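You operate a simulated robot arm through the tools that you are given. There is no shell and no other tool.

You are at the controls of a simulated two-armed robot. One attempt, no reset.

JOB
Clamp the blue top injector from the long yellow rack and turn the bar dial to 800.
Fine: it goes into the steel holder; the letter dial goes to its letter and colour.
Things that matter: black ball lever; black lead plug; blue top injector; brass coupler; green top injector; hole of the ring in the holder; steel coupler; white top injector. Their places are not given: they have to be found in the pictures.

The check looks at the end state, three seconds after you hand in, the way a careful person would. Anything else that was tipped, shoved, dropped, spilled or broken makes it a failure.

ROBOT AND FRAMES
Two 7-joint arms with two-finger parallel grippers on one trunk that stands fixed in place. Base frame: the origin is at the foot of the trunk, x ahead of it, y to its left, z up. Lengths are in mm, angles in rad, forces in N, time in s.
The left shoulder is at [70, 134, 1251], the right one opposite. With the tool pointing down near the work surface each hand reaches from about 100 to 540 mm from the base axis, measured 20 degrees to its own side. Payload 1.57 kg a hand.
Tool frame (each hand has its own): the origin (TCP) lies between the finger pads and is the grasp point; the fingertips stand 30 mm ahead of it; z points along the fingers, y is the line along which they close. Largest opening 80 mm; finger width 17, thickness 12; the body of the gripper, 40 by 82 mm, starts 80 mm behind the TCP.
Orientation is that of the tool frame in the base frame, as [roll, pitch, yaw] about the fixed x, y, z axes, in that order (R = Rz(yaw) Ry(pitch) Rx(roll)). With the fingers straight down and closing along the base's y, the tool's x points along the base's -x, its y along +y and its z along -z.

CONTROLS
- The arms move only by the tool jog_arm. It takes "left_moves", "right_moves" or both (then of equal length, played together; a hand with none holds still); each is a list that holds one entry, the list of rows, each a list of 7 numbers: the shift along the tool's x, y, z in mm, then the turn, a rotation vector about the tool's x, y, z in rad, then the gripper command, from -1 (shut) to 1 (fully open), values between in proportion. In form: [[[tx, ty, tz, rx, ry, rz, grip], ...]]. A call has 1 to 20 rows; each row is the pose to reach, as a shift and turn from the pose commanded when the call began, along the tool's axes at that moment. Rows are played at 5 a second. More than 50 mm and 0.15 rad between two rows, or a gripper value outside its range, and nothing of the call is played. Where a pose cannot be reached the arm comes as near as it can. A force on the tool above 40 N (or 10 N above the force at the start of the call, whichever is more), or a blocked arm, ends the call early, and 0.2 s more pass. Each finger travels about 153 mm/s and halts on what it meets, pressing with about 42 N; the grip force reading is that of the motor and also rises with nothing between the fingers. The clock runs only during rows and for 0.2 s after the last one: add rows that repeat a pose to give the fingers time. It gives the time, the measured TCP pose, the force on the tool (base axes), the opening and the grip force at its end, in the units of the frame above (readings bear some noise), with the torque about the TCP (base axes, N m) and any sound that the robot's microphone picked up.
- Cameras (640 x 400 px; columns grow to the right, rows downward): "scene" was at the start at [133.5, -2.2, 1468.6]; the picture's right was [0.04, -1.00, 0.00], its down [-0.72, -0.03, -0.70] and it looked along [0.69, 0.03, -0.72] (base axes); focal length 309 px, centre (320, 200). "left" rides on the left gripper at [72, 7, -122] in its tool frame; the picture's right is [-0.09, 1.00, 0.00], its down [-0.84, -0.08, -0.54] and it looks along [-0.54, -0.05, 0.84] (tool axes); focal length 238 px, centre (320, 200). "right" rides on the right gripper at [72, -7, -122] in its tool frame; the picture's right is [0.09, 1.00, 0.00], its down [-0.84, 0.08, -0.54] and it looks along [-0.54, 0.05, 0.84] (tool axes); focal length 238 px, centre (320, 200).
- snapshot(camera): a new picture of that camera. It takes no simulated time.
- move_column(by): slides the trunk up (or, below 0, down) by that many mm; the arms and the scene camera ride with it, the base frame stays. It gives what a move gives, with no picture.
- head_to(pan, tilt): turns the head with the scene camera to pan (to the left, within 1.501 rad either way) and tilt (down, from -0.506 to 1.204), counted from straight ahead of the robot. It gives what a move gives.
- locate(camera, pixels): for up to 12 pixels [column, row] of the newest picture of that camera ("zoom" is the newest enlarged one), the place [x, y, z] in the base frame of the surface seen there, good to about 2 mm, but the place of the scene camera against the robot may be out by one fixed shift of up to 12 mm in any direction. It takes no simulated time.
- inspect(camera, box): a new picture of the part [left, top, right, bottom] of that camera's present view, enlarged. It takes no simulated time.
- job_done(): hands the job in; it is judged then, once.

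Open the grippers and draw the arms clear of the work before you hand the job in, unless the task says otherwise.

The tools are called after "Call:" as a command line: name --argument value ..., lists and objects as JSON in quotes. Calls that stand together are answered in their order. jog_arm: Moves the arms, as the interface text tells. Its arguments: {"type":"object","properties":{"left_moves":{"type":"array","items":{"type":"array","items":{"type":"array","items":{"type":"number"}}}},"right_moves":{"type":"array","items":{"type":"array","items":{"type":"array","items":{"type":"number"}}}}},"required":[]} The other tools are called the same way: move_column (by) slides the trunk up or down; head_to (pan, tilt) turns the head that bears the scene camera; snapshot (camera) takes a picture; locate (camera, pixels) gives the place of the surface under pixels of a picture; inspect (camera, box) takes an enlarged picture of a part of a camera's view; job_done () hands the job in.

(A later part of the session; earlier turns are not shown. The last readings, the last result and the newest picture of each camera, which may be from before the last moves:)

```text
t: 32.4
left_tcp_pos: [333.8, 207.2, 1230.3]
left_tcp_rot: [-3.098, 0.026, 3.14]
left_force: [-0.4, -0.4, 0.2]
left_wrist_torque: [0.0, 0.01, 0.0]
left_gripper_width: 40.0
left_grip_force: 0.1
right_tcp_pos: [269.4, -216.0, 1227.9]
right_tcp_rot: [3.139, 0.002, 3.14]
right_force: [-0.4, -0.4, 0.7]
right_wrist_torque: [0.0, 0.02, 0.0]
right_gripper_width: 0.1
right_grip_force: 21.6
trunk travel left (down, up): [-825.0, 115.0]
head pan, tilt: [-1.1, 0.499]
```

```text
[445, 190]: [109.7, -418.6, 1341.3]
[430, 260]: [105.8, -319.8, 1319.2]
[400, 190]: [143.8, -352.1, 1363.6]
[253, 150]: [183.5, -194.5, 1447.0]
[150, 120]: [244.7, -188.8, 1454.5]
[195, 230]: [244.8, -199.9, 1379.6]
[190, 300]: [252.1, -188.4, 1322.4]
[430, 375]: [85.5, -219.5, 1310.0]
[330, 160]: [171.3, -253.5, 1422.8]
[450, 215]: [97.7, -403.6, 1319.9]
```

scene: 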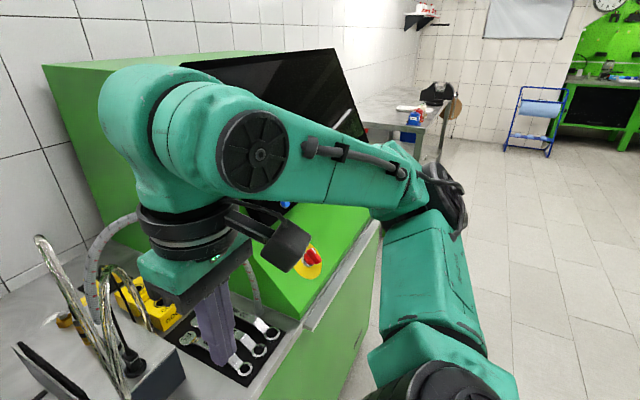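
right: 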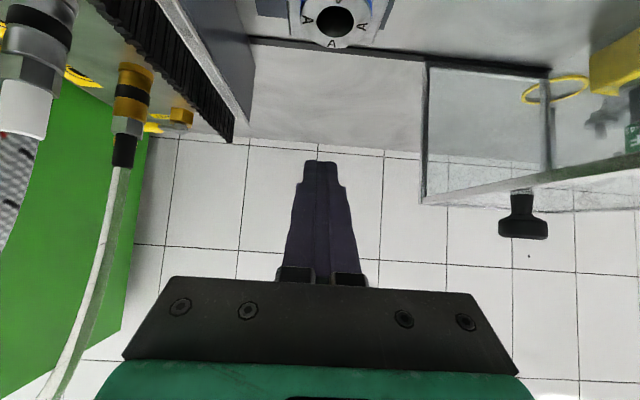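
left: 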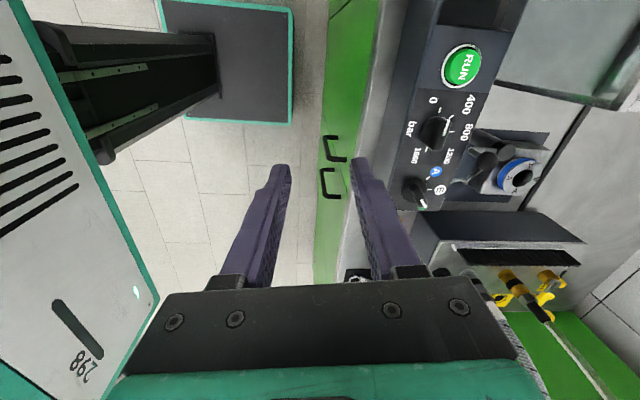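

The wrist joint seems to limit headings that differ much from the forearm's. I first level the left tool and shift it to (380,150,1190), then try a heading of -0.7 with tilt 1.0, moving along that heading.

Call:
jog_arm --left_moves '[[[-15, -19, 13, -0.0145, 0.009, 0, 0], [-30, -38, 27, -0.029, 0.018, 0, 0], [-46, -57, 40, -0.0435, 0.026, 0, 0], [-46, -57, 40, -0.0435, 0.026, 0, 0]]]'

Call:
head_to --pan 0.038 --tilt 0.7

```text
t: 33.4
left_tcp_pos: [382.2, 146.7, 1194.5]
left_tcp_rot: [3.141, 0.001, 3.14]
left_force: [-0.6, 0.0, 0.4]
left_wrist_torque: [0.01, 0.0, 0.01]
left_gripper_width: 40.1
left_grip_force: 0.0
right_tcp_pos: [267.7, -213.7, 1228.5]
right_tcp_rot: [3.141, 0.001, 3.14]
right_force: [-1.2, 0.9, 0.0]
right_wrist_torque: [0.01, 0.01, -0.01]
right_gripper_width: 0.0
right_grip_force: 20.9
trunk travel left (down, up): [-825.0, 115.0]
head pan, tilt: [-1.1, 0.499]
```

```text
t: 34.7
left_tcp_pos: [381.5, 147.4, 1195.3]
left_tcp_rot: [-3.141, 0.0, 3.138]
left_force: [1.1, 0.1, -0.2]
left_wrist_torque: [-0.01, 0.02, 0.01]
left_gripper_width: 39.9
left_grip_force: 0.0
right_tcp_pos: [267.3, -215.8, 1228.0]
right_tcp_rot: [3.141, 0.0, 3.14]
right_force: [1.1, 0.4, -0.6]
right_wrist_torque: [-0.01, 0.02, -0.03]
right_gripper_width: 0.0
right_grip_force: 20.8
trunk travel left (down, up): [-825.0, 115.0]
head pan, tilt: [0.038, 0.7]
```

Left is level at (382,147,1194). Now rotate to heading -0.7 and tilt 1.0 while moving to (430,110,1140), then along the heading to (560,-10,1085).

Call:
jog_arm --left_moves '[[[-5, -4, 6, 0.039, -0.106, 0.071, 0], [-11, -8, 12, 0.078, -0.213, 0.142, 0], [-16, -12, 18, 0.117, -0.319, 0.213, 0], [-21, -16, 24, 0.155, -0.426, 0.284, 0], [-27, -21, 30, 0.194, -0.532, 0.355, 0], [-32, -25, 36, 0.233, -0.638, 0.426, 0], [-37, -29, 42, 0.272, -0.745, 0.497, 0], [-43, -33, 48, 0.311, -0.851, 0.569, 0], [-48, -37, 54, 0.3495, -0.9575, 0.6396, 0], [-70, -57, 63, 0.3495, -0.9575, 0.6396, 0], [-92, -77, 72, 0.3495, -0.9575, 0.6396, 0], [-113, -97, 81, 0.3495, -0.9575, 0.6396, 0], [-135, -117, 91, 0.3495, -0.9575, 0.6396, 0], [-157, -137, 100, 0.3495, -0.9575, 0.6396, 0], [-178, -157, 109, 0.3495, -0.9575, 0.6396, 0], [-178, -157, 109, 0.3495, -0.9575, 0.6396, 0]]]'

Call:
snapshot --camera "scene"

```text
t: 38.1
left_tcp_pos: [560.2, -9.9, 1086.3]
left_tcp_rot: [-3.141, 0.999, 2.438]
left_force: [-1.1, 0.3, -0.2]
left_wrist_torque: [0.02, 0.04, 0.02]
left_gripper_width: 40.1
left_grip_force: 0.0
right_tcp_pos: [268.4, -216.0, 1228.6]
right_tcp_rot: [3.139, 0.001, 3.14]
right_force: [0.0, 0.3, 0.3]
right_wrist_torque: [0.02, 0.0, 0.01]
right_gripper_width: 0.1
right_grip_force: 21.0
trunk travel left (down, up): [-825.0, 115.0]
head pan, tilt: [0.038, 0.7]
```

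```text
taken
```

scene: 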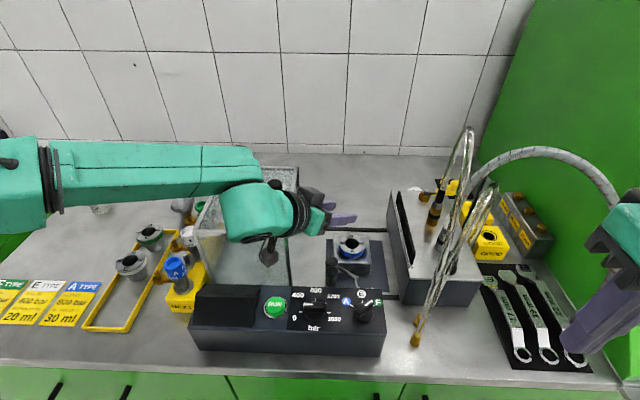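

That pose is fully reachable: (560,-10,1086), heading -0.7, tilt 1.0. Now I go on to (600,-50,1066) with tilt 0.8 and heading -0.55, which keeps the wrist camera clear of the box wall (y=72) and the ball (top z≈1016).

Call:
jog_arm --left_moves '[[[-3, -1, 14, -0.03, 0.05, -0.024, 0], [-7, -2, 29, -0.059, 0.1, -0.047, 0], [-10, -3, 44, -0.089, 0.15, -0.071, 0], [-14, -5, 58, -0.118, 0.2, -0.094, 0], [-14, -5, 58, -0.118, 0.2, -0.094, 0]]]'

Call:
snapshot --camera "scene"

Call:
snapshot --camera "left"

```text
t: 39.3
left_tcp_pos: [557.9, 9.6, 1090.9]
left_tcp_rot: [-3.139, 0.798, 2.59]
left_force: [-0.3, -1.0, -0.3]
left_wrist_torque: [0.01, 0.03, 0.01]
left_gripper_width: 39.8
left_grip_force: 0.1
left hand out of reach, approached as far as the arm can: row 1, 2, 3, 4, 5
right_tcp_pos: [269.3, -214.1, 1229.0]
right_tcp_rot: [3.141, 0.002, 3.14]
right_force: [0.0, -0.3, 0.6]
right_wrist_torque: [0.02, 0.01, -0.02]
right_gripper_width: 0.1
right_grip_force: 22.0
trunk travel left (down, up): [-825.0, 115.0]
head pan, tilt: [0.038, 0.7]
```

```text
taken
```

scene: 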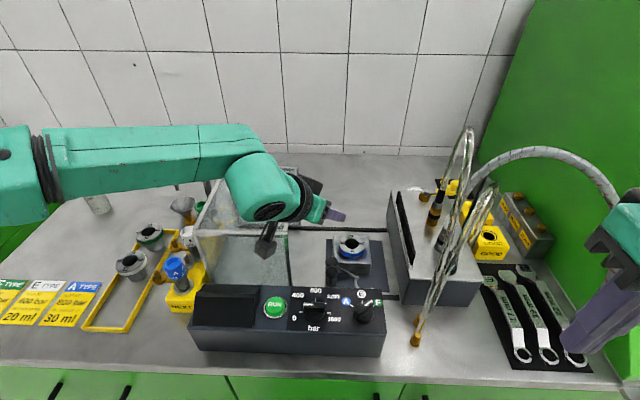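

```text
taken
```

left: 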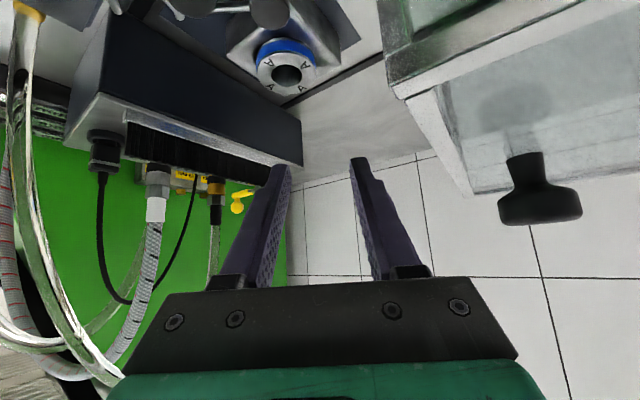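

It is right at the boundary. I measure the left arm's joints in this posture to understand what limits it.

Call:
locate --camera "scene" --pixels '[[20, 165], [45, 170], [100, 160], [200, 160], [245, 150], [262, 185], [270, 212], [300, 195], [20, 200], [325, 212]]'

Call:
head_to --pan 1.2 --tilt 0.5

Call:
snapshot --camera "scene"

```text
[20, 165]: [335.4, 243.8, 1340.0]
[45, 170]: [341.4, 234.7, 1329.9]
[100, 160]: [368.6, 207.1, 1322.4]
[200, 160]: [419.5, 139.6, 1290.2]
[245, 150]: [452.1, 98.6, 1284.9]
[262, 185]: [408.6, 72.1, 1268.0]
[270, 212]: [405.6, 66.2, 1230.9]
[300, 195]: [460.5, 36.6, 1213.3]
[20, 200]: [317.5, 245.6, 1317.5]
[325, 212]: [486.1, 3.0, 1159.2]
```

```text
t: 40.7
left_tcp_pos: [558.1, 9.3, 1091.1]
left_tcp_rot: [-3.141, 0.799, 2.59]
left_force: [-0.3, 0.7, 0.0]
left_wrist_torque: [0.03, -0.02, 0.02]
left_gripper_width: 39.8
left_grip_force: 0.1
right_tcp_pos: [267.9, -215.5, 1228.3]
right_tcp_rot: [3.14, 0.003, 3.139]
right_force: [0.7, -0.1, -0.5]
right_wrist_torque: [-0.02, -0.01, 0.03]
right_gripper_width: 0.1
right_grip_force: 21.0
trunk travel left (down, up): [-825.0, 115.0]
head pan, tilt: [1.201, 0.499]
```

```text
taken
```

scene: 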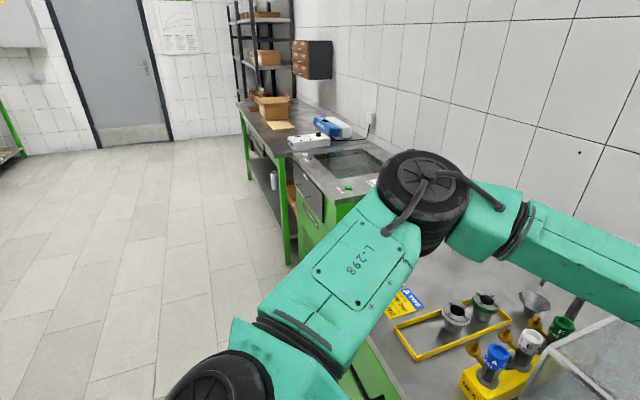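

I locate the elbow disc (425,180) and shoulder disc (220,390) in this picture.

Call:
locate --camera "scene" --pixels '[[425, 178], [435, 235], [465, 200], [500, 230], [390, 250], [330, 320], [220, 385], [290, 345], [600, 240], [250, 370]]'

```text
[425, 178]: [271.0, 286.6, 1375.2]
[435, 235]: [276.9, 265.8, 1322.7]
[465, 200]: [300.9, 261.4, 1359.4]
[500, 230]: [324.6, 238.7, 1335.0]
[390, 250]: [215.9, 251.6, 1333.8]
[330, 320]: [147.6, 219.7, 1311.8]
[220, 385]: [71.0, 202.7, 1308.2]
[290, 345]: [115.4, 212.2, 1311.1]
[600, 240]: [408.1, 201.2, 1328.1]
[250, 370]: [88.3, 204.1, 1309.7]
```

The effective shoulder sits further out than I assumed, so the left arm cannot quite reach the holder while the right arm should. I retract the left hand to (382,147,1194), tool down.

Call:
jog_arm --left_moves '[[[10, 3, -29, -0.028, 0.097, -0.065, 0], [20, 6, -58, -0.055, 0.195, -0.13, 0], [30, 9, -87, -0.083, 0.292, -0.196, 0], [40, 12, -115, -0.11, 0.39, -0.261, 0], [50, 15, -144, -0.138, 0.487, -0.326, 0], [60, 18, -173, -0.165, 0.584, -0.391, 0], [71, 21, -202, -0.193, 0.682, -0.456, 0], [81, 24, -231, -0.22, 0.779, -0.5215, 0], [81, 24, -231, -0.22, 0.779, -0.5215, 0]]]'

Call:
head_to --pan -0.3 --tilt 0.8

```text
t: 42.7
left_tcp_pos: [381.2, 145.9, 1195.5]
left_tcp_rot: [-3.141, -0.002, 3.141]
left_force: [-0.1, -0.9, 0.5]
left_wrist_torque: [-0.02, -0.03, -0.02]
left_gripper_width: 39.8
left_grip_force: 0.1
right_tcp_pos: [268.0, -215.0, 1228.3]
right_tcp_rot: [-3.141, 0.0, 3.14]
right_force: [-0.3, 0.5, 0.2]
right_wrist_torque: [-0.04, 0.02, 0.01]
right_gripper_width: 0.1
right_grip_force: 21.8
trunk travel left (down, up): [-825.0, 115.0]
head pan, tilt: [1.201, 0.499]
```

```text
t: 44.3
left_tcp_pos: [381.8, 146.5, 1195.7]
left_tcp_rot: [-3.14, 0.0, -3.141]
left_force: [0.4, 0.1, -0.5]
left_wrist_torque: [0.0, 0.02, 0.03]
left_gripper_width: 40.1
left_grip_force: 0.1
right_tcp_pos: [269.1, -215.6, 1228.4]
right_tcp_rot: [3.137, 0.002, 3.14]
right_force: [0.6, 0.7, -0.1]
right_wrist_torque: [0.0, -0.03, -0.01]
right_gripper_width: 0.0
right_grip_force: 21.2
trunk travel left (down, up): [-825.0, 115.0]
head pan, tilt: [-0.3, 0.799]
```

Now I test the right hand at the holder with tilt 0.9 and heading +0.15, first to (560,-55,1090).

Call:
jog_arm --right_moves '[[[-8, 39, 0, 0, 0, 0, -1], [-16, 78, 0, 0, 0, 0, -1], [-25, 117, 0, 0, 0, 0, -1], [-33, 156, 0, 0, 0, 0, -1], [-59, 156, 11, -0.0096, -0.128, -0.02, -1], [-84, 156, 22, -0.0193, -0.257, -0.04, -1], [-110, 156, 33, -0.0289, -0.385, -0.06, -1], [-135, 156, 45, -0.0386, -0.513, -0.08, -1], [-161, 155, 56, -0.0482, -0.642, -0.1, -1], [-186, 155, 67, -0.0579, -0.77, -0.12, -1], [-212, 155, 78, -0.0675, -0.8984, -0.1396, -1], [-239, 157, 98, -0.0675, -0.8984, -0.1396, -1], [-266, 158, 118, -0.0675, -0.8984, -0.1396, -1], [-292, 160, 138, -0.0675, -0.8984, -0.1396, -1], [-292, 160, 138, -0.0675, -0.8984, -0.1396, -1]]]'

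Call:
snapshot --camera "scene"

```text
t: 47.5
left_tcp_pos: [380.4, 145.8, 1194.9]
left_tcp_rot: [-3.141, 0.0, -3.141]
left_force: [-0.8, 0.0, 0.0]
left_wrist_torque: [0.0, 0.01, -0.02]
left_gripper_width: 40.0
left_grip_force: 0.0
right_tcp_pos: [558.4, -55.2, 1091.0]
right_tcp_rot: [3.139, 0.903, -2.992]
right_force: [-0.3, 0.3, 0.3]
right_wrist_torque: [-0.03, 0.04, 0.02]
right_gripper_width: 0.0
right_grip_force: 21.5
trunk travel left (down, up): [-825.0, 115.0]
head pan, tilt: [-0.3, 0.799]
```

```text
taken
```

scene: 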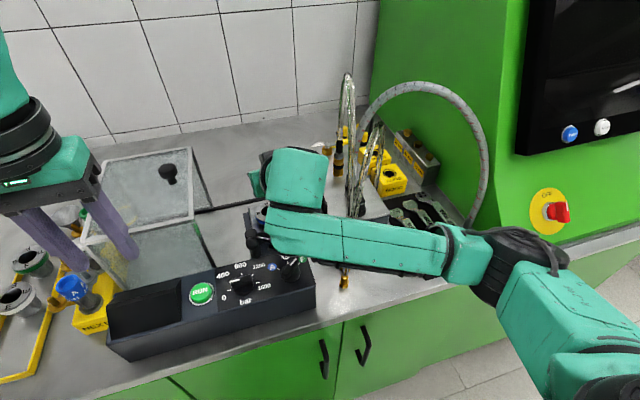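

Reached without limit. I continue to (600,-50,1050) and then (600,-50,1030).

Call:
jog_arm --right_moves '[[[3, 0, 29, 0, 0, 0, -1], [6, -1, 58, 0, 0, 0, -1], [14, -1, 64, 0, 0, 0, -1], [22, -1, 71, 0, 0, 0, -1], [22, -1, 71, 0, 0, 0, -1]]]'

Call:
snapshot --camera "scene"

Call:
snapshot --camera "right"

```text
t: 48.7
left_tcp_pos: [381.5, 146.5, 1195.1]
left_tcp_rot: [-3.141, 0.002, -3.14]
left_force: [0.2, 0.5, 0.4]
left_wrist_torque: [0.01, 0.03, 0.01]
left_gripper_width: 40.1
left_grip_force: 0.0
right_tcp_pos: [601.2, -50.3, 1029.2]
right_tcp_rot: [-3.141, 0.9, -2.993]
right_force: [-0.2, 0.0, -0.1]
right_wrist_torque: [-0.01, 0.01, 0.0]
right_gripper_width: 0.0
right_grip_force: 21.6
trunk travel left (down, up): [-825.0, 115.0]
head pan, tilt: [-0.3, 0.799]
```

```text
taken
```

scene: 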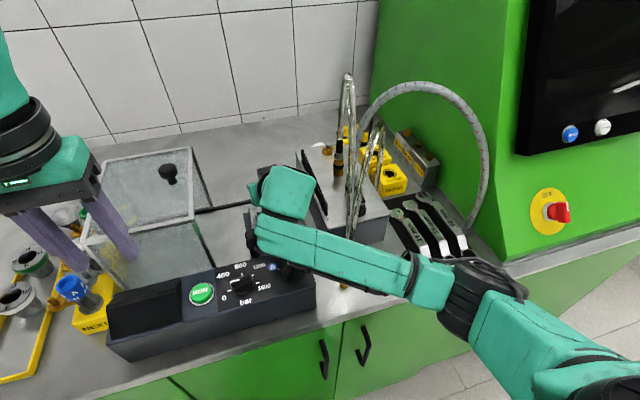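

```text
taken
```

right: 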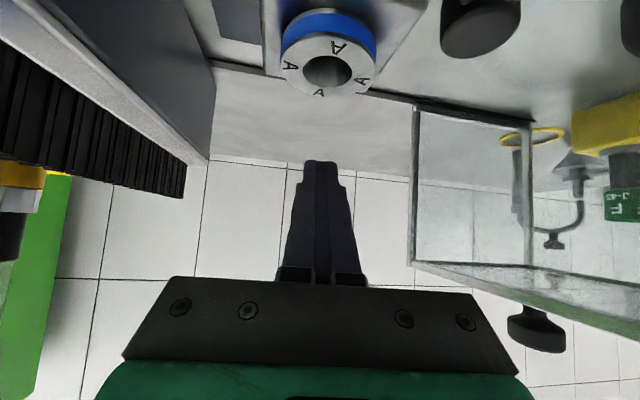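

The right hand reaches (601,-50,1029) at the holder. From here I locate the ring and nearby clamp parts with its camera, and check the forearm–hose clearance.

Call:
inspect --camera "right" --box '[240, 0, 540, 120]'

Call:
locate --camera "right" --pixels '[[291, 66], [362, 80], [339, 47], [319, 92], [327, 56], [300, 70], [350, 72], [329, 88], [280, 60], [376, 65]]'

Call:
inspect --camera "scene" --box '[240, 140, 460, 310]'

Call:
locate --camera "zoom" --pixels '[[120, 100], [200, 180], [280, 220], [360, 250], [340, 90], [400, 60], [330, 190], [200, 320], [60, 240]]'

```text
2.13 times, centred on (390, 60) of right
```

zoom: 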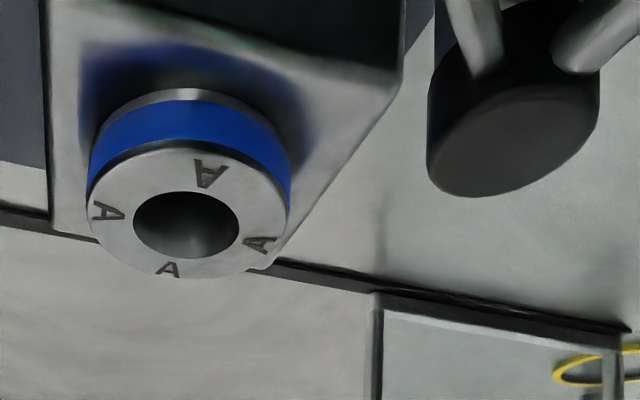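

```text
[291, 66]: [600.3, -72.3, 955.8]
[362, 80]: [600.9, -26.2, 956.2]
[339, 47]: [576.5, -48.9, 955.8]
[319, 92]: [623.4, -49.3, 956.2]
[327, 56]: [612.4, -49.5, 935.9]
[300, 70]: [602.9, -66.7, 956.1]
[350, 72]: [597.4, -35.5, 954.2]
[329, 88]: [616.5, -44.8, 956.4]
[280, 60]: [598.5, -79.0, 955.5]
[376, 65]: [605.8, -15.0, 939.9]
```

```text
2.35 times, centred on (350, 225) of scene
```

zoom: 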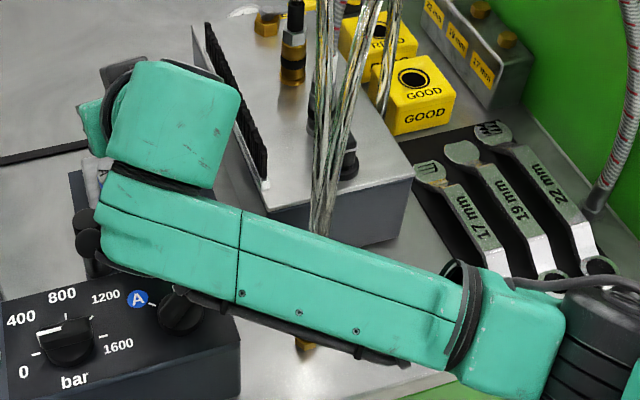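

```text
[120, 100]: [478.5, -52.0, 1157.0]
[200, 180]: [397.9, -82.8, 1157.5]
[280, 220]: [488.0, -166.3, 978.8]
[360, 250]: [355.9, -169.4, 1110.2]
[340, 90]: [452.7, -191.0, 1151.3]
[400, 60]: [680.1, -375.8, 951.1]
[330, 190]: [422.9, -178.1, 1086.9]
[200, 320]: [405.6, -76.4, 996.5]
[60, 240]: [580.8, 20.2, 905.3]
```

Ring centre confirmed at (600.2,-49.2), top z 956.0, and the forearm keeps ~30 mm from the hoses. Now I park the right hand at about (400,-110,1180), tilt 0.9, heading 0.5, ready for the hand-over.

Call:
jog_arm --right_moves '[[[-11, 1, -35, 0, 0, 0, -1], [-22, 1, -70, 0, 0, 0, -1], [-21, 4, -103, 0, 0, 0, -1], [-21, 6, -137, 0, 0, 0, -1], [-20, 8, -170, 0, 0, 0, -1], [-10, -4, -199, -0.092, 0, -0.072, -1], [0, -17, -228, -0.183, 0, -0.145, -1], [10, -29, -256, -0.275, 0, -0.217, 0], [10, -29, -256, -0.275, 0, -0.217, 0]]]'

Call:
jog_arm --left_moves '[[[-4, 35, 11, 0, 0, 0, 0], [-9, 70, 22, 0, 0, 0, 0], [-14, 105, 33, 0, 0, 0, 0], [-19, 139, 45, 0, 0, 0, 0], [-45, 139, 58, 0, 0, 0, 0], [-71, 139, 72, 0, 0, 0, 0], [-97, 139, 85, 0, 0, 0, 0], [-97, 139, 85, 0, 0, 0, 0]]]'

Call:
snapshot --camera "left"

```text
t: 50.5
left_tcp_pos: [383.7, 144.9, 1195.4]
left_tcp_rot: [3.14, -0.002, 3.141]
left_force: [-0.7, 0.5, 0.1]
left_wrist_torque: [0.0, 0.03, 0.0]
left_gripper_width: 40.1
left_grip_force: 0.0
right_tcp_pos: [437.0, -139.4, 1136.9]
right_tcp_rot: [-2.875, 0.769, -2.525]
right_force: [0.1, 0.1, 0.0]
right_wrist_torque: [0.01, -0.04, -0.03]
right_gripper_width: 40.0
right_grip_force: 0.0
right hand out of reach, approached as far as the arm can: row 8, 9
trunk travel left (down, up): [-825.0, 115.0]
head pan, tilt: [-0.3, 0.799]
stopped in row 9 (right hand): the arm was blocked; the commanded pose is now the measured one
```

```text
t: 52.3
left_tcp_pos: [476.6, 284.8, 1109.2]
left_tcp_rot: [-3.139, 0.001, 3.14]
left_force: [0.0, -0.9, 0.8]
left_wrist_torque: [-0.01, -0.01, 0.0]
left_gripper_width: 40.3
left_grip_force: 0.0
right_tcp_pos: [435.0, -137.7, 1139.2]
right_tcp_rot: [-2.873, 0.771, -2.524]
right_force: [-0.5, -0.8, -1.1]
right_wrist_torque: [0.02, -0.01, 0.03]
right_gripper_width: 39.9
right_grip_force: 0.0
trunk travel left (down, up): [-825.0, 115.0]
head pan, tilt: [-0.3, 0.799]
```

```text
taken
```

left: 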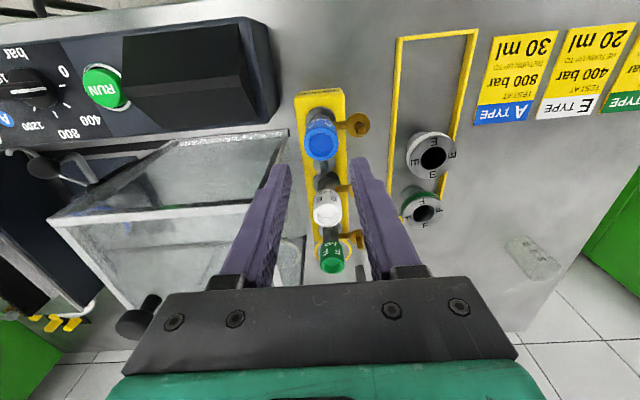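

The right arm reported being blocked at (437,-139,1137), close to the hoses. I look at it right away.

Call:
snapshot --camera "scene"

Call:
snapshot --camera "right"

Call:
head_to --pan -0.9 --tilt 0.6

Call:
snapshot --camera "scene"

```text
taken
```

scene: 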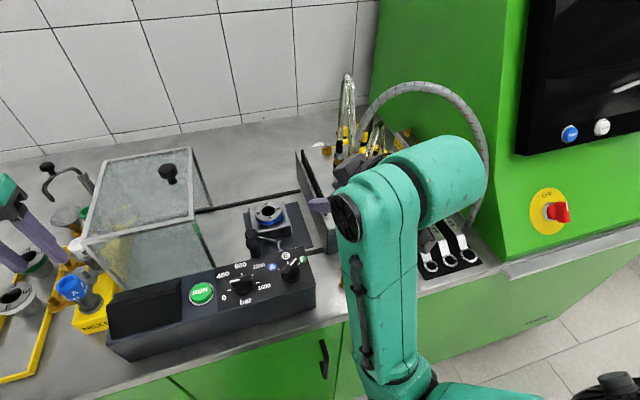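

```text
taken
```

right: 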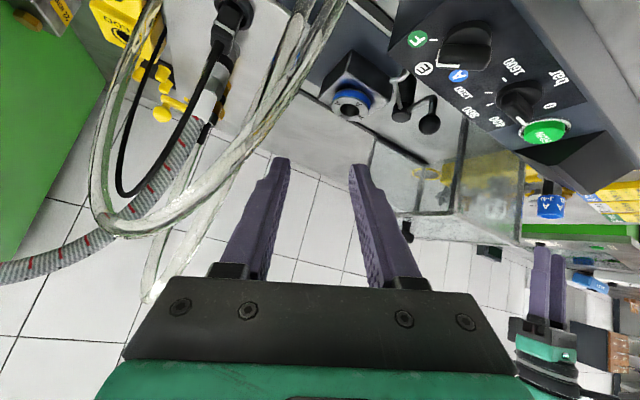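

```text
t: 53.3
left_tcp_pos: [476.4, 283.4, 1108.7]
left_tcp_rot: [-3.141, -0.002, -3.141]
left_force: [-0.1, -0.3, -0.3]
left_wrist_torque: [0.01, 0.02, -0.01]
left_gripper_width: 39.6
left_grip_force: 0.1
right_tcp_pos: [434.7, -138.5, 1138.2]
right_tcp_rot: [-2.871, 0.769, -2.524]
right_force: [0.7, -0.4, -0.1]
right_wrist_torque: [0.04, -0.03, 0.02]
right_gripper_width: 40.3
right_grip_force: 0.1
trunk travel left (down, up): [-825.0, 115.0]
head pan, tilt: [-0.901, 0.6]
```

```text
taken
```

scene: 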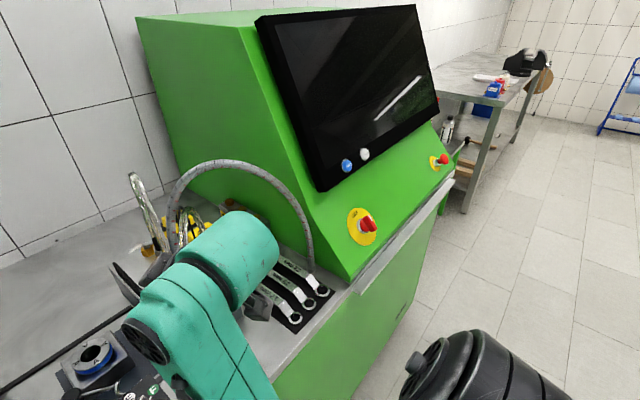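

The arm's posture flipped to another branch, with the wrist near the hoses. I measure where its links are before moving it out.

Call:
locate --camera "scene" --pixels '[[240, 240], [200, 270], [185, 300], [150, 340], [230, 350], [215, 225], [262, 300], [140, 200], [165, 190], [205, 165], [255, 190], [300, 250]]'

Call:
inspect --camera "scene" --box '[80, 150, 340, 400]'

Call:
head_to --pan -0.6 --tilt 1.15

Call:
snapshot --camera "scene"

```text
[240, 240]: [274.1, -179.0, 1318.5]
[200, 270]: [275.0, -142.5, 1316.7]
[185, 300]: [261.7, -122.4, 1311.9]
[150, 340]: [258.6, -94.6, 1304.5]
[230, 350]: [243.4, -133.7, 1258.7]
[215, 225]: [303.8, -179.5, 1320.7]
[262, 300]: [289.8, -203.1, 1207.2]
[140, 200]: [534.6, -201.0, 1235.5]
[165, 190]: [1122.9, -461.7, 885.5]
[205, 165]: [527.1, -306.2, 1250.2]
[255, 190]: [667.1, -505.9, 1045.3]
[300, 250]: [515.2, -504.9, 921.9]
```

```text
1.60 times, centred on (210, 275) of scene
```

zoom: 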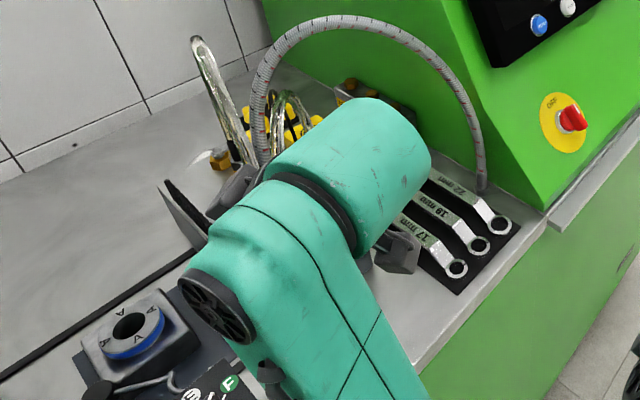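

```text
t: 54.3
left_tcp_pos: [477.2, 284.3, 1109.3]
left_tcp_rot: [3.141, -0.002, -3.141]
left_force: [0.3, 1.2, 0.1]
left_wrist_torque: [0.02, 0.0, 0.02]
left_gripper_width: 39.9
left_grip_force: 0.1
right_tcp_pos: [435.8, -138.1, 1139.0]
right_tcp_rot: [-2.871, 0.769, -2.524]
right_force: [-0.6, -0.7, 1.0]
right_wrist_torque: [0.02, 0.0, 0.0]
right_gripper_width: 40.2
right_grip_force: 0.1
trunk travel left (down, up): [-825.0, 115.0]
head pan, tilt: [-0.6, 1.15]
```

```text
taken
```

scene: 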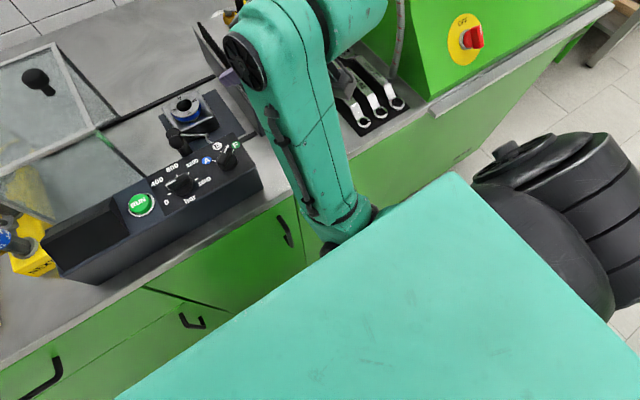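

The elbow has dropped down under the chest; the wrist itself is at (280,-175,1300), away from the hoses. I check finger–hose distance from the right camera.

Call:
locate --camera "right" --pixels '[[275, 90], [240, 160], [180, 210], [280, 165], [250, 230], [300, 40], [110, 200], [205, 100], [360, 170], [285, 70]]'

Call:
inspect --camera "right" --box '[80, 0, 440, 280]'

```text
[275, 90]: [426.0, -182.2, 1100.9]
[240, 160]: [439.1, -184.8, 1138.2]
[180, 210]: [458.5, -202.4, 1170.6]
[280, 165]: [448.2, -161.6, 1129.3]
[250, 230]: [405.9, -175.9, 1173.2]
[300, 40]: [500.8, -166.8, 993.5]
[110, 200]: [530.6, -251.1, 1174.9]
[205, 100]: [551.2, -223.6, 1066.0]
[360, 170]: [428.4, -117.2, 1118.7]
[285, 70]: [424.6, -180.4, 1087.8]
```

```text
1.43 times, centred on (260, 140) of right
```

zoom: 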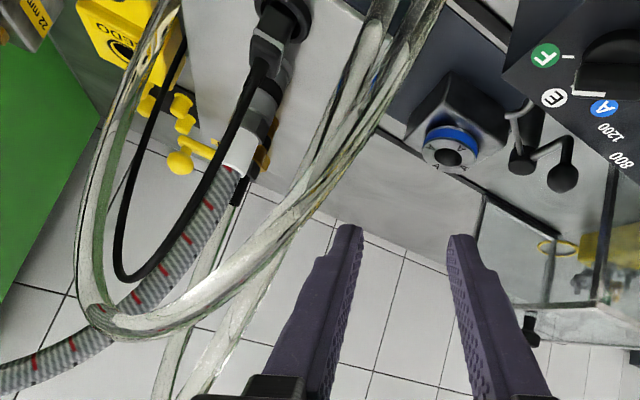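

The hoses are unmoved (same coordinates), with 10–20 mm to the nearest finger. I close the right gripper and draw the hand away toward +y in small steps.

Call:
jog_arm --right_moves '[[[-8, 18, 3, 0, 0, 0, -1], [-17, 36, 7, 0, 0, 0, -1], [-25, 54, 10, 0, 0, 0, -1], [-25, 54, 10, 0, 0, 0, -1]]]'

Call:
snapshot --camera "scene"

```text
t: 55.3
left_tcp_pos: [478.4, 284.1, 1109.6]
left_tcp_rot: [3.141, 0.0, -3.141]
left_force: [0.2, -0.1, 0.9]
left_wrist_torque: [-0.01, 0.02, 0.0]
left_gripper_width: 40.0
left_grip_force: 0.0
right_tcp_pos: [436.9, -83.6, 1140.6]
right_tcp_rot: [-2.845, 0.767, -2.515]
right_force: [-0.4, -0.2, 0.3]
right_wrist_torque: [0.0, 0.01, -0.01]
right_gripper_width: 0.0
right_grip_force: 21.0
trunk travel left (down, up): [-825.0, 115.0]
head pan, tilt: [-0.6, 1.15]
```

```text
taken
```

scene: 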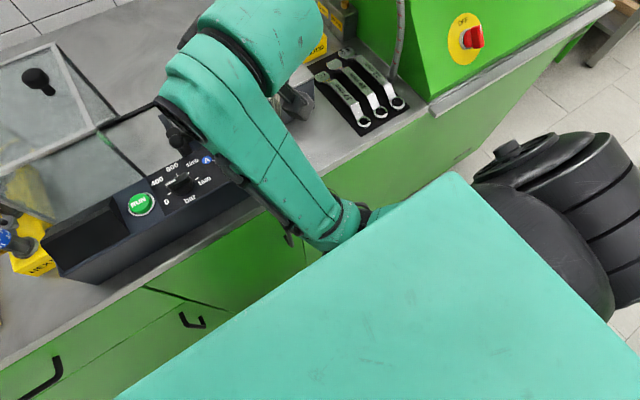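

It moves freely. I now move the right hand forward to (520,-55,1120) with tilt 0.9, heading 0.15, where the elbow was outward before.

Call:
jog_arm --right_moves '[[[-12, -1, 19, 0.015, -0.02, 0.084, -1], [-23, -1, 38, 0.03, -0.04, 0.167, -1], [-35, -2, 58, 0.044, -0.061, 0.25, -1], [-47, -3, 77, 0.059, -0.081, 0.334, -1], [-47, -3, 77, 0.059, -0.081, 0.334, -1]]]'

Call:
head_to --pan -0.6 --tilt 0.8

Call:
snapshot --camera "scene"

```text
t: 56.7
left_tcp_pos: [477.3, 283.7, 1108.9]
left_tcp_rot: [-3.14, -0.001, 3.14]
left_force: [0.2, -0.3, -0.8]
left_wrist_torque: [-0.01, 0.03, 0.03]
left_gripper_width: 40.1
left_grip_force: 0.1
right_tcp_pos: [521.4, -76.8, 1102.1]
right_tcp_rot: [-3.016, 0.867, -2.919]
right_force: [0.3, -1.1, -0.7]
right_wrist_torque: [-0.02, 0.0, 0.0]
right_gripper_width: 0.0
right_grip_force: 21.2
trunk travel left (down, up): [-825.0, 115.0]
head pan, tilt: [-0.6, 1.15]
stopped in row 5 (right hand): the arm was blocked; the commanded pose is now the measured one
```

```text
t: 57.5
left_tcp_pos: [477.3, 283.1, 1109.4]
left_tcp_rot: [-3.141, 0.0, -3.141]
left_force: [0.0, -0.5, 0.5]
left_wrist_torque: [0.0, 0.03, 0.02]
left_gripper_width: 39.9
left_grip_force: 0.1
right_tcp_pos: [522.7, -75.0, 1099.9]
right_tcp_rot: [-3.017, 0.867, -2.919]
right_force: [-1.1, 0.3, 0.1]
right_wrist_torque: [0.02, 0.02, 0.01]
right_gripper_width: 0.1
right_grip_force: 21.3
trunk travel left (down, up): [-825.0, 115.0]
head pan, tilt: [-0.6, 0.799]
```

```text
taken
```

scene: 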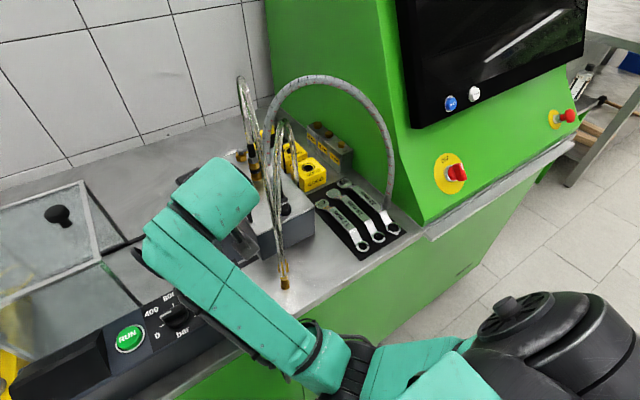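

It was blocked again. I check where the forearm and elbow are relative to the control box.

Call:
locate --camera "scene" --pixels '[[215, 200], [170, 240], [220, 280], [270, 325], [320, 360], [350, 385], [400, 360], [262, 360], [160, 290], [185, 310], [155, 255], [285, 283]]'

Call:
inspect --camera "scene" --box '[80, 180, 380, 400]'

```text
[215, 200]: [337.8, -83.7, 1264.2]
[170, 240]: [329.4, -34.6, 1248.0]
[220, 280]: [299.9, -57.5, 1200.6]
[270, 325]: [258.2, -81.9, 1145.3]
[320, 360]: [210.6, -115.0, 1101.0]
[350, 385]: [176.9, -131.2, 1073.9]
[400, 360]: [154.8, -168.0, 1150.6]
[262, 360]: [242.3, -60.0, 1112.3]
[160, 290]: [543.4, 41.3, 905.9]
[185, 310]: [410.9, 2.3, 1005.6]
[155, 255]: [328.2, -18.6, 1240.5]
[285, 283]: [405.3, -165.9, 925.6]
```

```text
1.82 times, centred on (230, 290) of scene
```

zoom: 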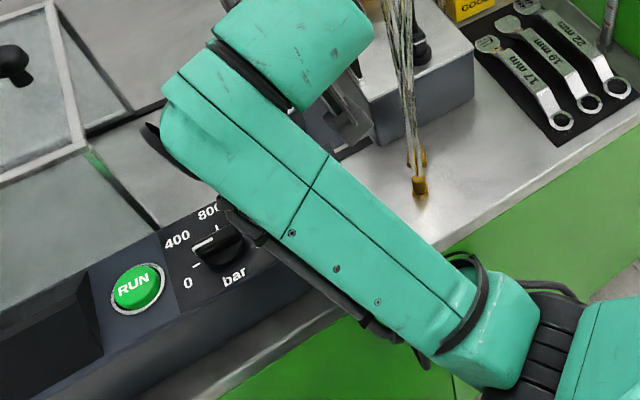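

The forearm touches nothing on the bench (x≤330, z≥1100); the elbow is near the trunk. I bring the right hand to its starting pose (428,-98,1228), tool down, to restore its normal posture.

Call:
jog_arm --right_moves '[[[-4, -3, -19, -0.0025, 0.109, 0.019, -1], [-9, -5, -39, -0.005, 0.219, 0.039, -1], [-13, -8, -58, -0.0074, 0.328, 0.058, -1], [-17, -11, -78, -0.01, 0.437, 0.077, -1], [-22, -13, -97, -0.0124, 0.546, 0.096, -1], [-26, -16, -116, -0.015, 0.656, 0.116, -1], [-31, -18, -136, -0.0173, 0.765, 0.135, -1], [-35, -21, -155, -0.0198, 0.874, 0.154, -1], [-35, -21, -155, -0.0198, 0.874, 0.154, -1]]]'

Call:
head_to --pan -0.9 --tilt 0.6

Call:
snapshot --camera "scene"

```text
t: 59.5
left_tcp_pos: [475.2, 284.5, 1109.9]
left_tcp_rot: [-3.139, 0.001, -3.142]
left_force: [0.4, -0.4, -0.6]
left_wrist_torque: [-0.04, -0.01, -0.01]
left_gripper_width: 39.9
left_grip_force: 0.0
right_tcp_pos: [557.0, -80.1, 1247.9]
right_tcp_rot: [-3.141, 0.035, -3.131]
right_force: [-0.2, 0.8, -0.1]
right_wrist_torque: [-0.01, -0.06, 0.02]
right_gripper_width: 0.0
right_grip_force: 21.2
right hand out of reach, approached as far as the arm can: row 3, 4, 5, 6, 7, 8, 9
trunk travel left (down, up): [-825.0, 115.0]
head pan, tilt: [-0.6, 0.799]
```

```text
t: 60.3
left_tcp_pos: [477.5, 283.3, 1109.3]
left_tcp_rot: [-3.141, -0.001, -3.141]
left_force: [-0.4, -0.2, 0.1]
left_wrist_torque: [0.01, 0.02, -0.03]
left_gripper_width: 40.2
left_grip_force: 0.1
right_tcp_pos: [560.9, -82.3, 1244.3]
right_tcp_rot: [3.14, 0.031, -3.132]
right_force: [-0.1, -0.1, -0.1]
right_wrist_torque: [0.0, 0.03, -0.02]
right_gripper_width: 0.2
right_grip_force: 21.2
trunk travel left (down, up): [-825.0, 115.0]
head pan, tilt: [-0.901, 0.6]
```

```text
taken
```

scene: 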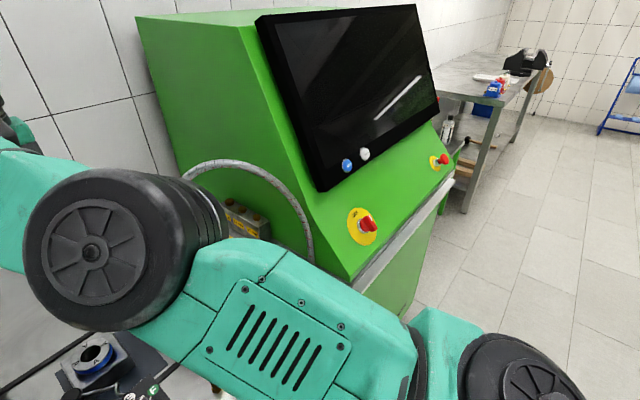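

The arm is now elbow-up in front with the hand at (557,-80,1248). I measure the elbow position and take a forward view.

Call:
locate --camera "scene" --pixels '[[90, 250], [160, 220], [20, 190], [280, 330], [400, 370], [520, 390], [240, 260], [350, 310]]'

Call:
head_to --pan -0.1 --tilt 0.7

Call:
snapshot --camera "scene"

Call:
snapshot --camera "right"

```text
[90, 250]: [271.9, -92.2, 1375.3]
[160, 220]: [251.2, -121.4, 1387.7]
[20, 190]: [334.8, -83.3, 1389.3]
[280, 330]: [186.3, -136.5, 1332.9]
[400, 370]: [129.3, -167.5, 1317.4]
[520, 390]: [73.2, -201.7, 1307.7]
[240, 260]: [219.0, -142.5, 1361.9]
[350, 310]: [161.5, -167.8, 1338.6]
```

```text
t: 61.5
left_tcp_pos: [477.4, 283.1, 1109.2]
left_tcp_rot: [-3.141, 0.0, 3.141]
left_force: [0.4, -0.6, 0.0]
left_wrist_torque: [0.01, -0.01, 0.04]
left_gripper_width: 40.2
left_grip_force: 0.0
right_tcp_pos: [560.6, -83.1, 1243.8]
right_tcp_rot: [3.139, 0.03, -3.134]
right_force: [0.9, 0.1, 0.0]
right_wrist_torque: [0.01, -0.01, 0.03]
right_gripper_width: 0.2
right_grip_force: 21.4
trunk travel left (down, up): [-825.0, 115.0]
head pan, tilt: [-0.099, 0.7]
```

```text
taken
```

scene: 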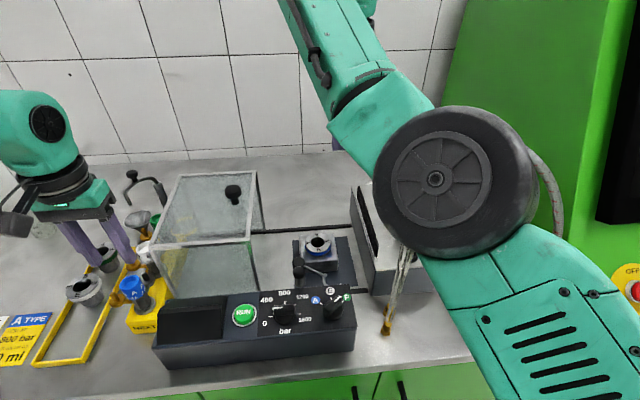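

```text
taken
```

right: 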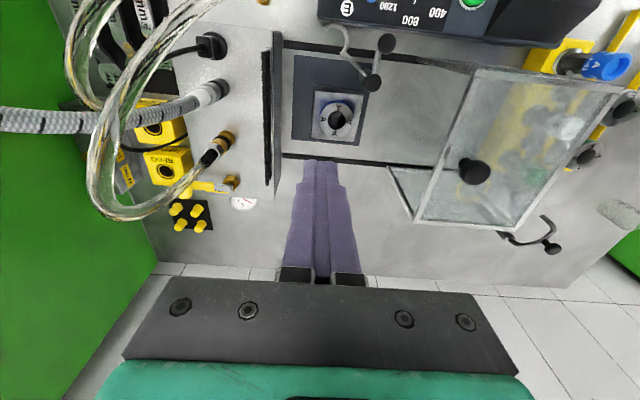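

In this branch the arm is nearly straight with the elbow high, far from the hoses. I draw the hand straight back in steps to see how the elbow folds.

Call:
jog_arm --right_moves '[[[15, -2, 2, 0, 0.006, 0, -1], [30, -4, 4, 0, 0.012, 0, -1], [45, -6, 6, 0, 0.018, 0, -1], [60, -8, 8, 0, 0.024, 0, -1], [75, -8, 8, 0, 0.03, 0, -1], [75, -8, 8, 0, 0.03, 0, -1]]]'

Call:
snapshot --camera "scene"

```text
t: 62.9
left_tcp_pos: [478.1, 284.0, 1109.6]
left_tcp_rot: [-3.141, -0.001, 3.142]
left_force: [0.0, 0.2, -0.1]
left_wrist_torque: [-0.02, -0.03, -0.01]
left_gripper_width: 40.2
left_grip_force: 0.1
right_tcp_pos: [549.2, -84.4, 1249.8]
right_tcp_rot: [3.139, -0.014, -3.14]
right_force: [0.2, 0.0, -0.2]
right_wrist_torque: [0.0, -0.01, 0.0]
right_gripper_width: 0.0
right_grip_force: 20.9
right hand out of reach, approached as far as the arm can: row 1, 2, 3, 4, 5, 6
trunk travel left (down, up): [-825.0, 115.0]
head pan, tilt: [-0.099, 0.7]
```

```text
taken
```

scene: 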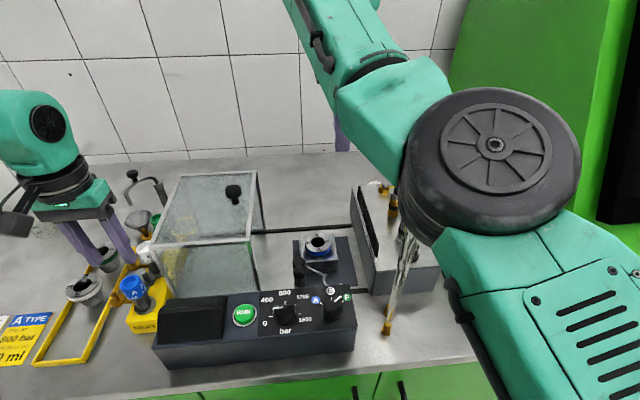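

It folds slowly, the elbow now moving outward. I continue requesting the retreat.

Call:
jog_arm --right_moves '[[[15, -2, 2, 0, -0.005, 0, -1], [30, -4, 4, 0, -0.01, 0, -1], [45, -6, 6, 0, -0.014, 0, -1], [60, -8, 8, 0, -0.014, 0, -1], [75, -10, 10, 0, -0.014, 0, -1], [90, -12, 14, 0, -0.014, 0, -1], [105, -14, 18, 0, -0.014, 0, -1], [120, -14, 22, 0, -0.014, 0, -1], [120, -14, 22, 0, -0.014, 0, -1]]]'

Call:
snapshot --camera "scene"

```text
t: 64.9
left_tcp_pos: [477.9, 283.8, 1109.6]
left_tcp_rot: [3.142, -0.001, -3.14]
left_force: [0.3, 0.1, -0.3]
left_wrist_torque: [-0.03, 0.01, -0.01]
left_gripper_width: 39.9
left_grip_force: 0.0
right_tcp_pos: [547.9, -84.1, 1250.6]
right_tcp_rot: [3.139, -0.015, -3.141]
right_force: [0.1, 0.4, -0.1]
right_wrist_torque: [0.01, -0.02, 0.02]
right_gripper_width: 0.0
right_grip_force: 21.4
right hand out of reach, approached as far as the arm can: row 1, 2, 3, 4, 5, 6, 7, 8, 9
trunk travel left (down, up): [-825.0, 115.0]
head pan, tilt: [-0.099, 0.7]
```

```text
taken
```

scene: 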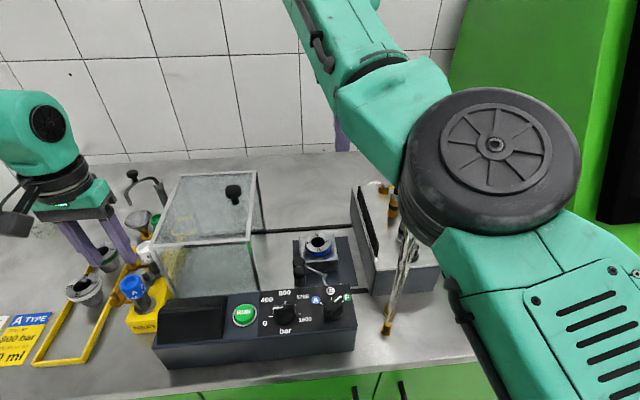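

The straight arm is near-singular for a pure retreat. I try moving the hand downward and slightly toward +y instead (target about (520,-60,1170)), which is clear space.

Call:
jog_arm --right_moves '[[[4, 4, 16, 0, -0.05, 0, -1], [8, 8, 32, 0, -0.1, 0, -1], [12, 12, 48, 0, -0.15, 0, -1], [18, 16, 64, 0, -0.2, 0, -1], [24, 20, 80, 0, -0.25, 0, -1], [24, 20, 80, 0, -0.25, 0, -1]]]'

Call:
snapshot --camera "scene"

```text
t: 66.3
left_tcp_pos: [477.5, 283.8, 1109.6]
left_tcp_rot: [3.141, -0.001, -3.142]
left_force: [0.9, 0.6, 0.4]
left_wrist_torque: [0.0, 0.03, 0.03]
left_gripper_width: 40.1
left_grip_force: 0.0
right_tcp_pos: [612.9, -47.4, 1198.2]
right_tcp_rot: [3.138, 0.233, -3.141]
right_force: [-0.8, 0.1, 0.2]
right_wrist_torque: [0.02, 0.0, -0.02]
right_gripper_width: 0.0
right_grip_force: 21.4
right hand out of reach, approached as far as the arm can: row 1, 2, 3, 4, 5, 6
trunk travel left (down, up): [-825.0, 115.0]
head pan, tilt: [-0.099, 0.7]
```

```text
taken
```

scene: 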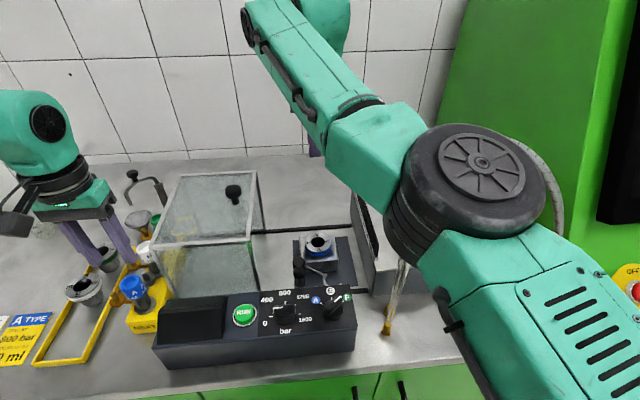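

The hand slid to (613,-47,1198), still straight. The elbow bends inward (toward +y), so I pull the hand left and back with a left heading to get it folding.

Call:
jog_arm --right_moves '[[[10, 17, -2, -0.012, 0, -0.05, -1], [20, 34, -4, -0.024, 0, -0.1, -1], [32, 50, -7, -0.035, 0, -0.15, -1], [46, 67, -11, -0.047, 0, -0.2, -1], [62, 84, -15, -0.06, 0, -0.25, -1], [78, 100, -19, -0.07, 0, -0.29, -1], [78, 100, -19, -0.07, 0, -0.29, -1]]]'

Call:
snapshot --camera "scene"

```text
t: 67.9
left_tcp_pos: [477.4, 284.1, 1108.9]
left_tcp_rot: [3.141, 0.001, 3.141]
left_force: [0.5, 0.1, 0.1]
left_wrist_torque: [-0.04, 0.0, -0.01]
left_gripper_width: 40.2
left_grip_force: 0.1
right_tcp_pos: [609.1, -32.8, 1201.2]
right_tcp_rot: [3.139, 0.234, -2.842]
right_force: [1.0, 0.0, 0.7]
right_wrist_torque: [-0.01, 0.0, 0.0]
right_gripper_width: 0.0
right_grip_force: 21.4
right hand out of reach, approached as far as the arm can: row 1, 2, 3, 4, 5, 6, 7
trunk travel left (down, up): [-825.0, 115.0]
head pan, tilt: [-0.099, 0.7]
```

```text
taken
```

scene: 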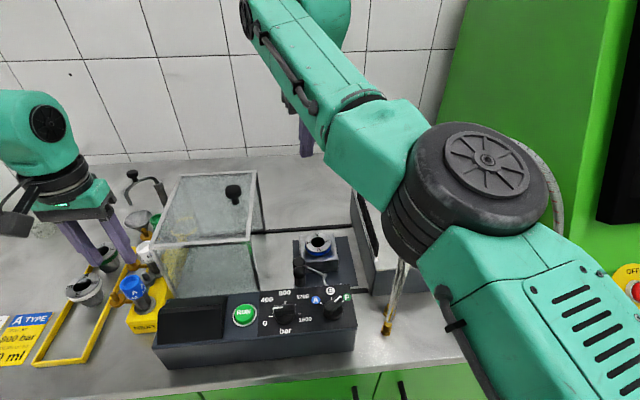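

I measure the arm's points again to see the actual bend.

Call:
locate --camera "scene" --pixels '[[485, 160], [400, 235], [375, 150], [320, 80], [260, 20], [330, 20], [245, 15], [540, 270], [600, 360], [300, 130]]'

Call:
head_to --pan -0.5 --tilt 0.1

Call:
snapshot --camera "scene"

```text
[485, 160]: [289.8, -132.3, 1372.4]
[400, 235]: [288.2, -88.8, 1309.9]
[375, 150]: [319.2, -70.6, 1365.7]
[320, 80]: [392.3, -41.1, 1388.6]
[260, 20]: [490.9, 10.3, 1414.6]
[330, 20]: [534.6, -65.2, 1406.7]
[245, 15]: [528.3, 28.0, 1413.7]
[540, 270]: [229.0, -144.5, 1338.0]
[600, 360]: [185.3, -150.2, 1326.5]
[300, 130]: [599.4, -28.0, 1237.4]
```

```text
t: 68.9
left_tcp_pos: [478.1, 284.0, 1109.2]
left_tcp_rot: [-3.141, 0.0, 3.142]
left_force: [0.2, 0.2, 0.8]
left_wrist_torque: [0.01, 0.0, 0.0]
left_gripper_width: 40.2
left_grip_force: 0.0
right_tcp_pos: [610.6, -32.5, 1201.3]
right_tcp_rot: [3.138, 0.235, -2.841]
right_force: [0.5, -0.3, -0.3]
right_wrist_torque: [0.01, 0.0, 0.0]
right_gripper_width: 0.0
right_grip_force: 21.4
trunk travel left (down, up): [-825.0, 115.0]
head pan, tilt: [-0.499, 0.099]
```

```text
taken
```

scene: 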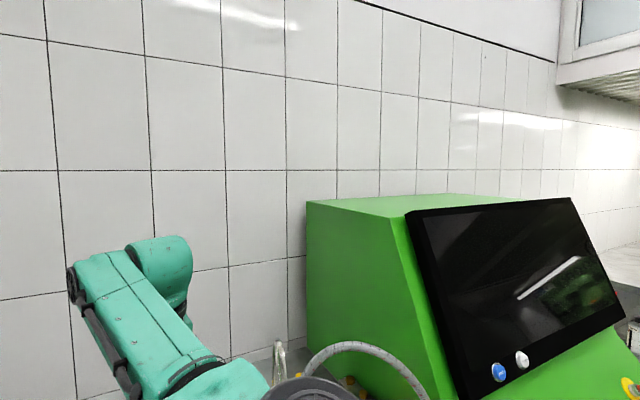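

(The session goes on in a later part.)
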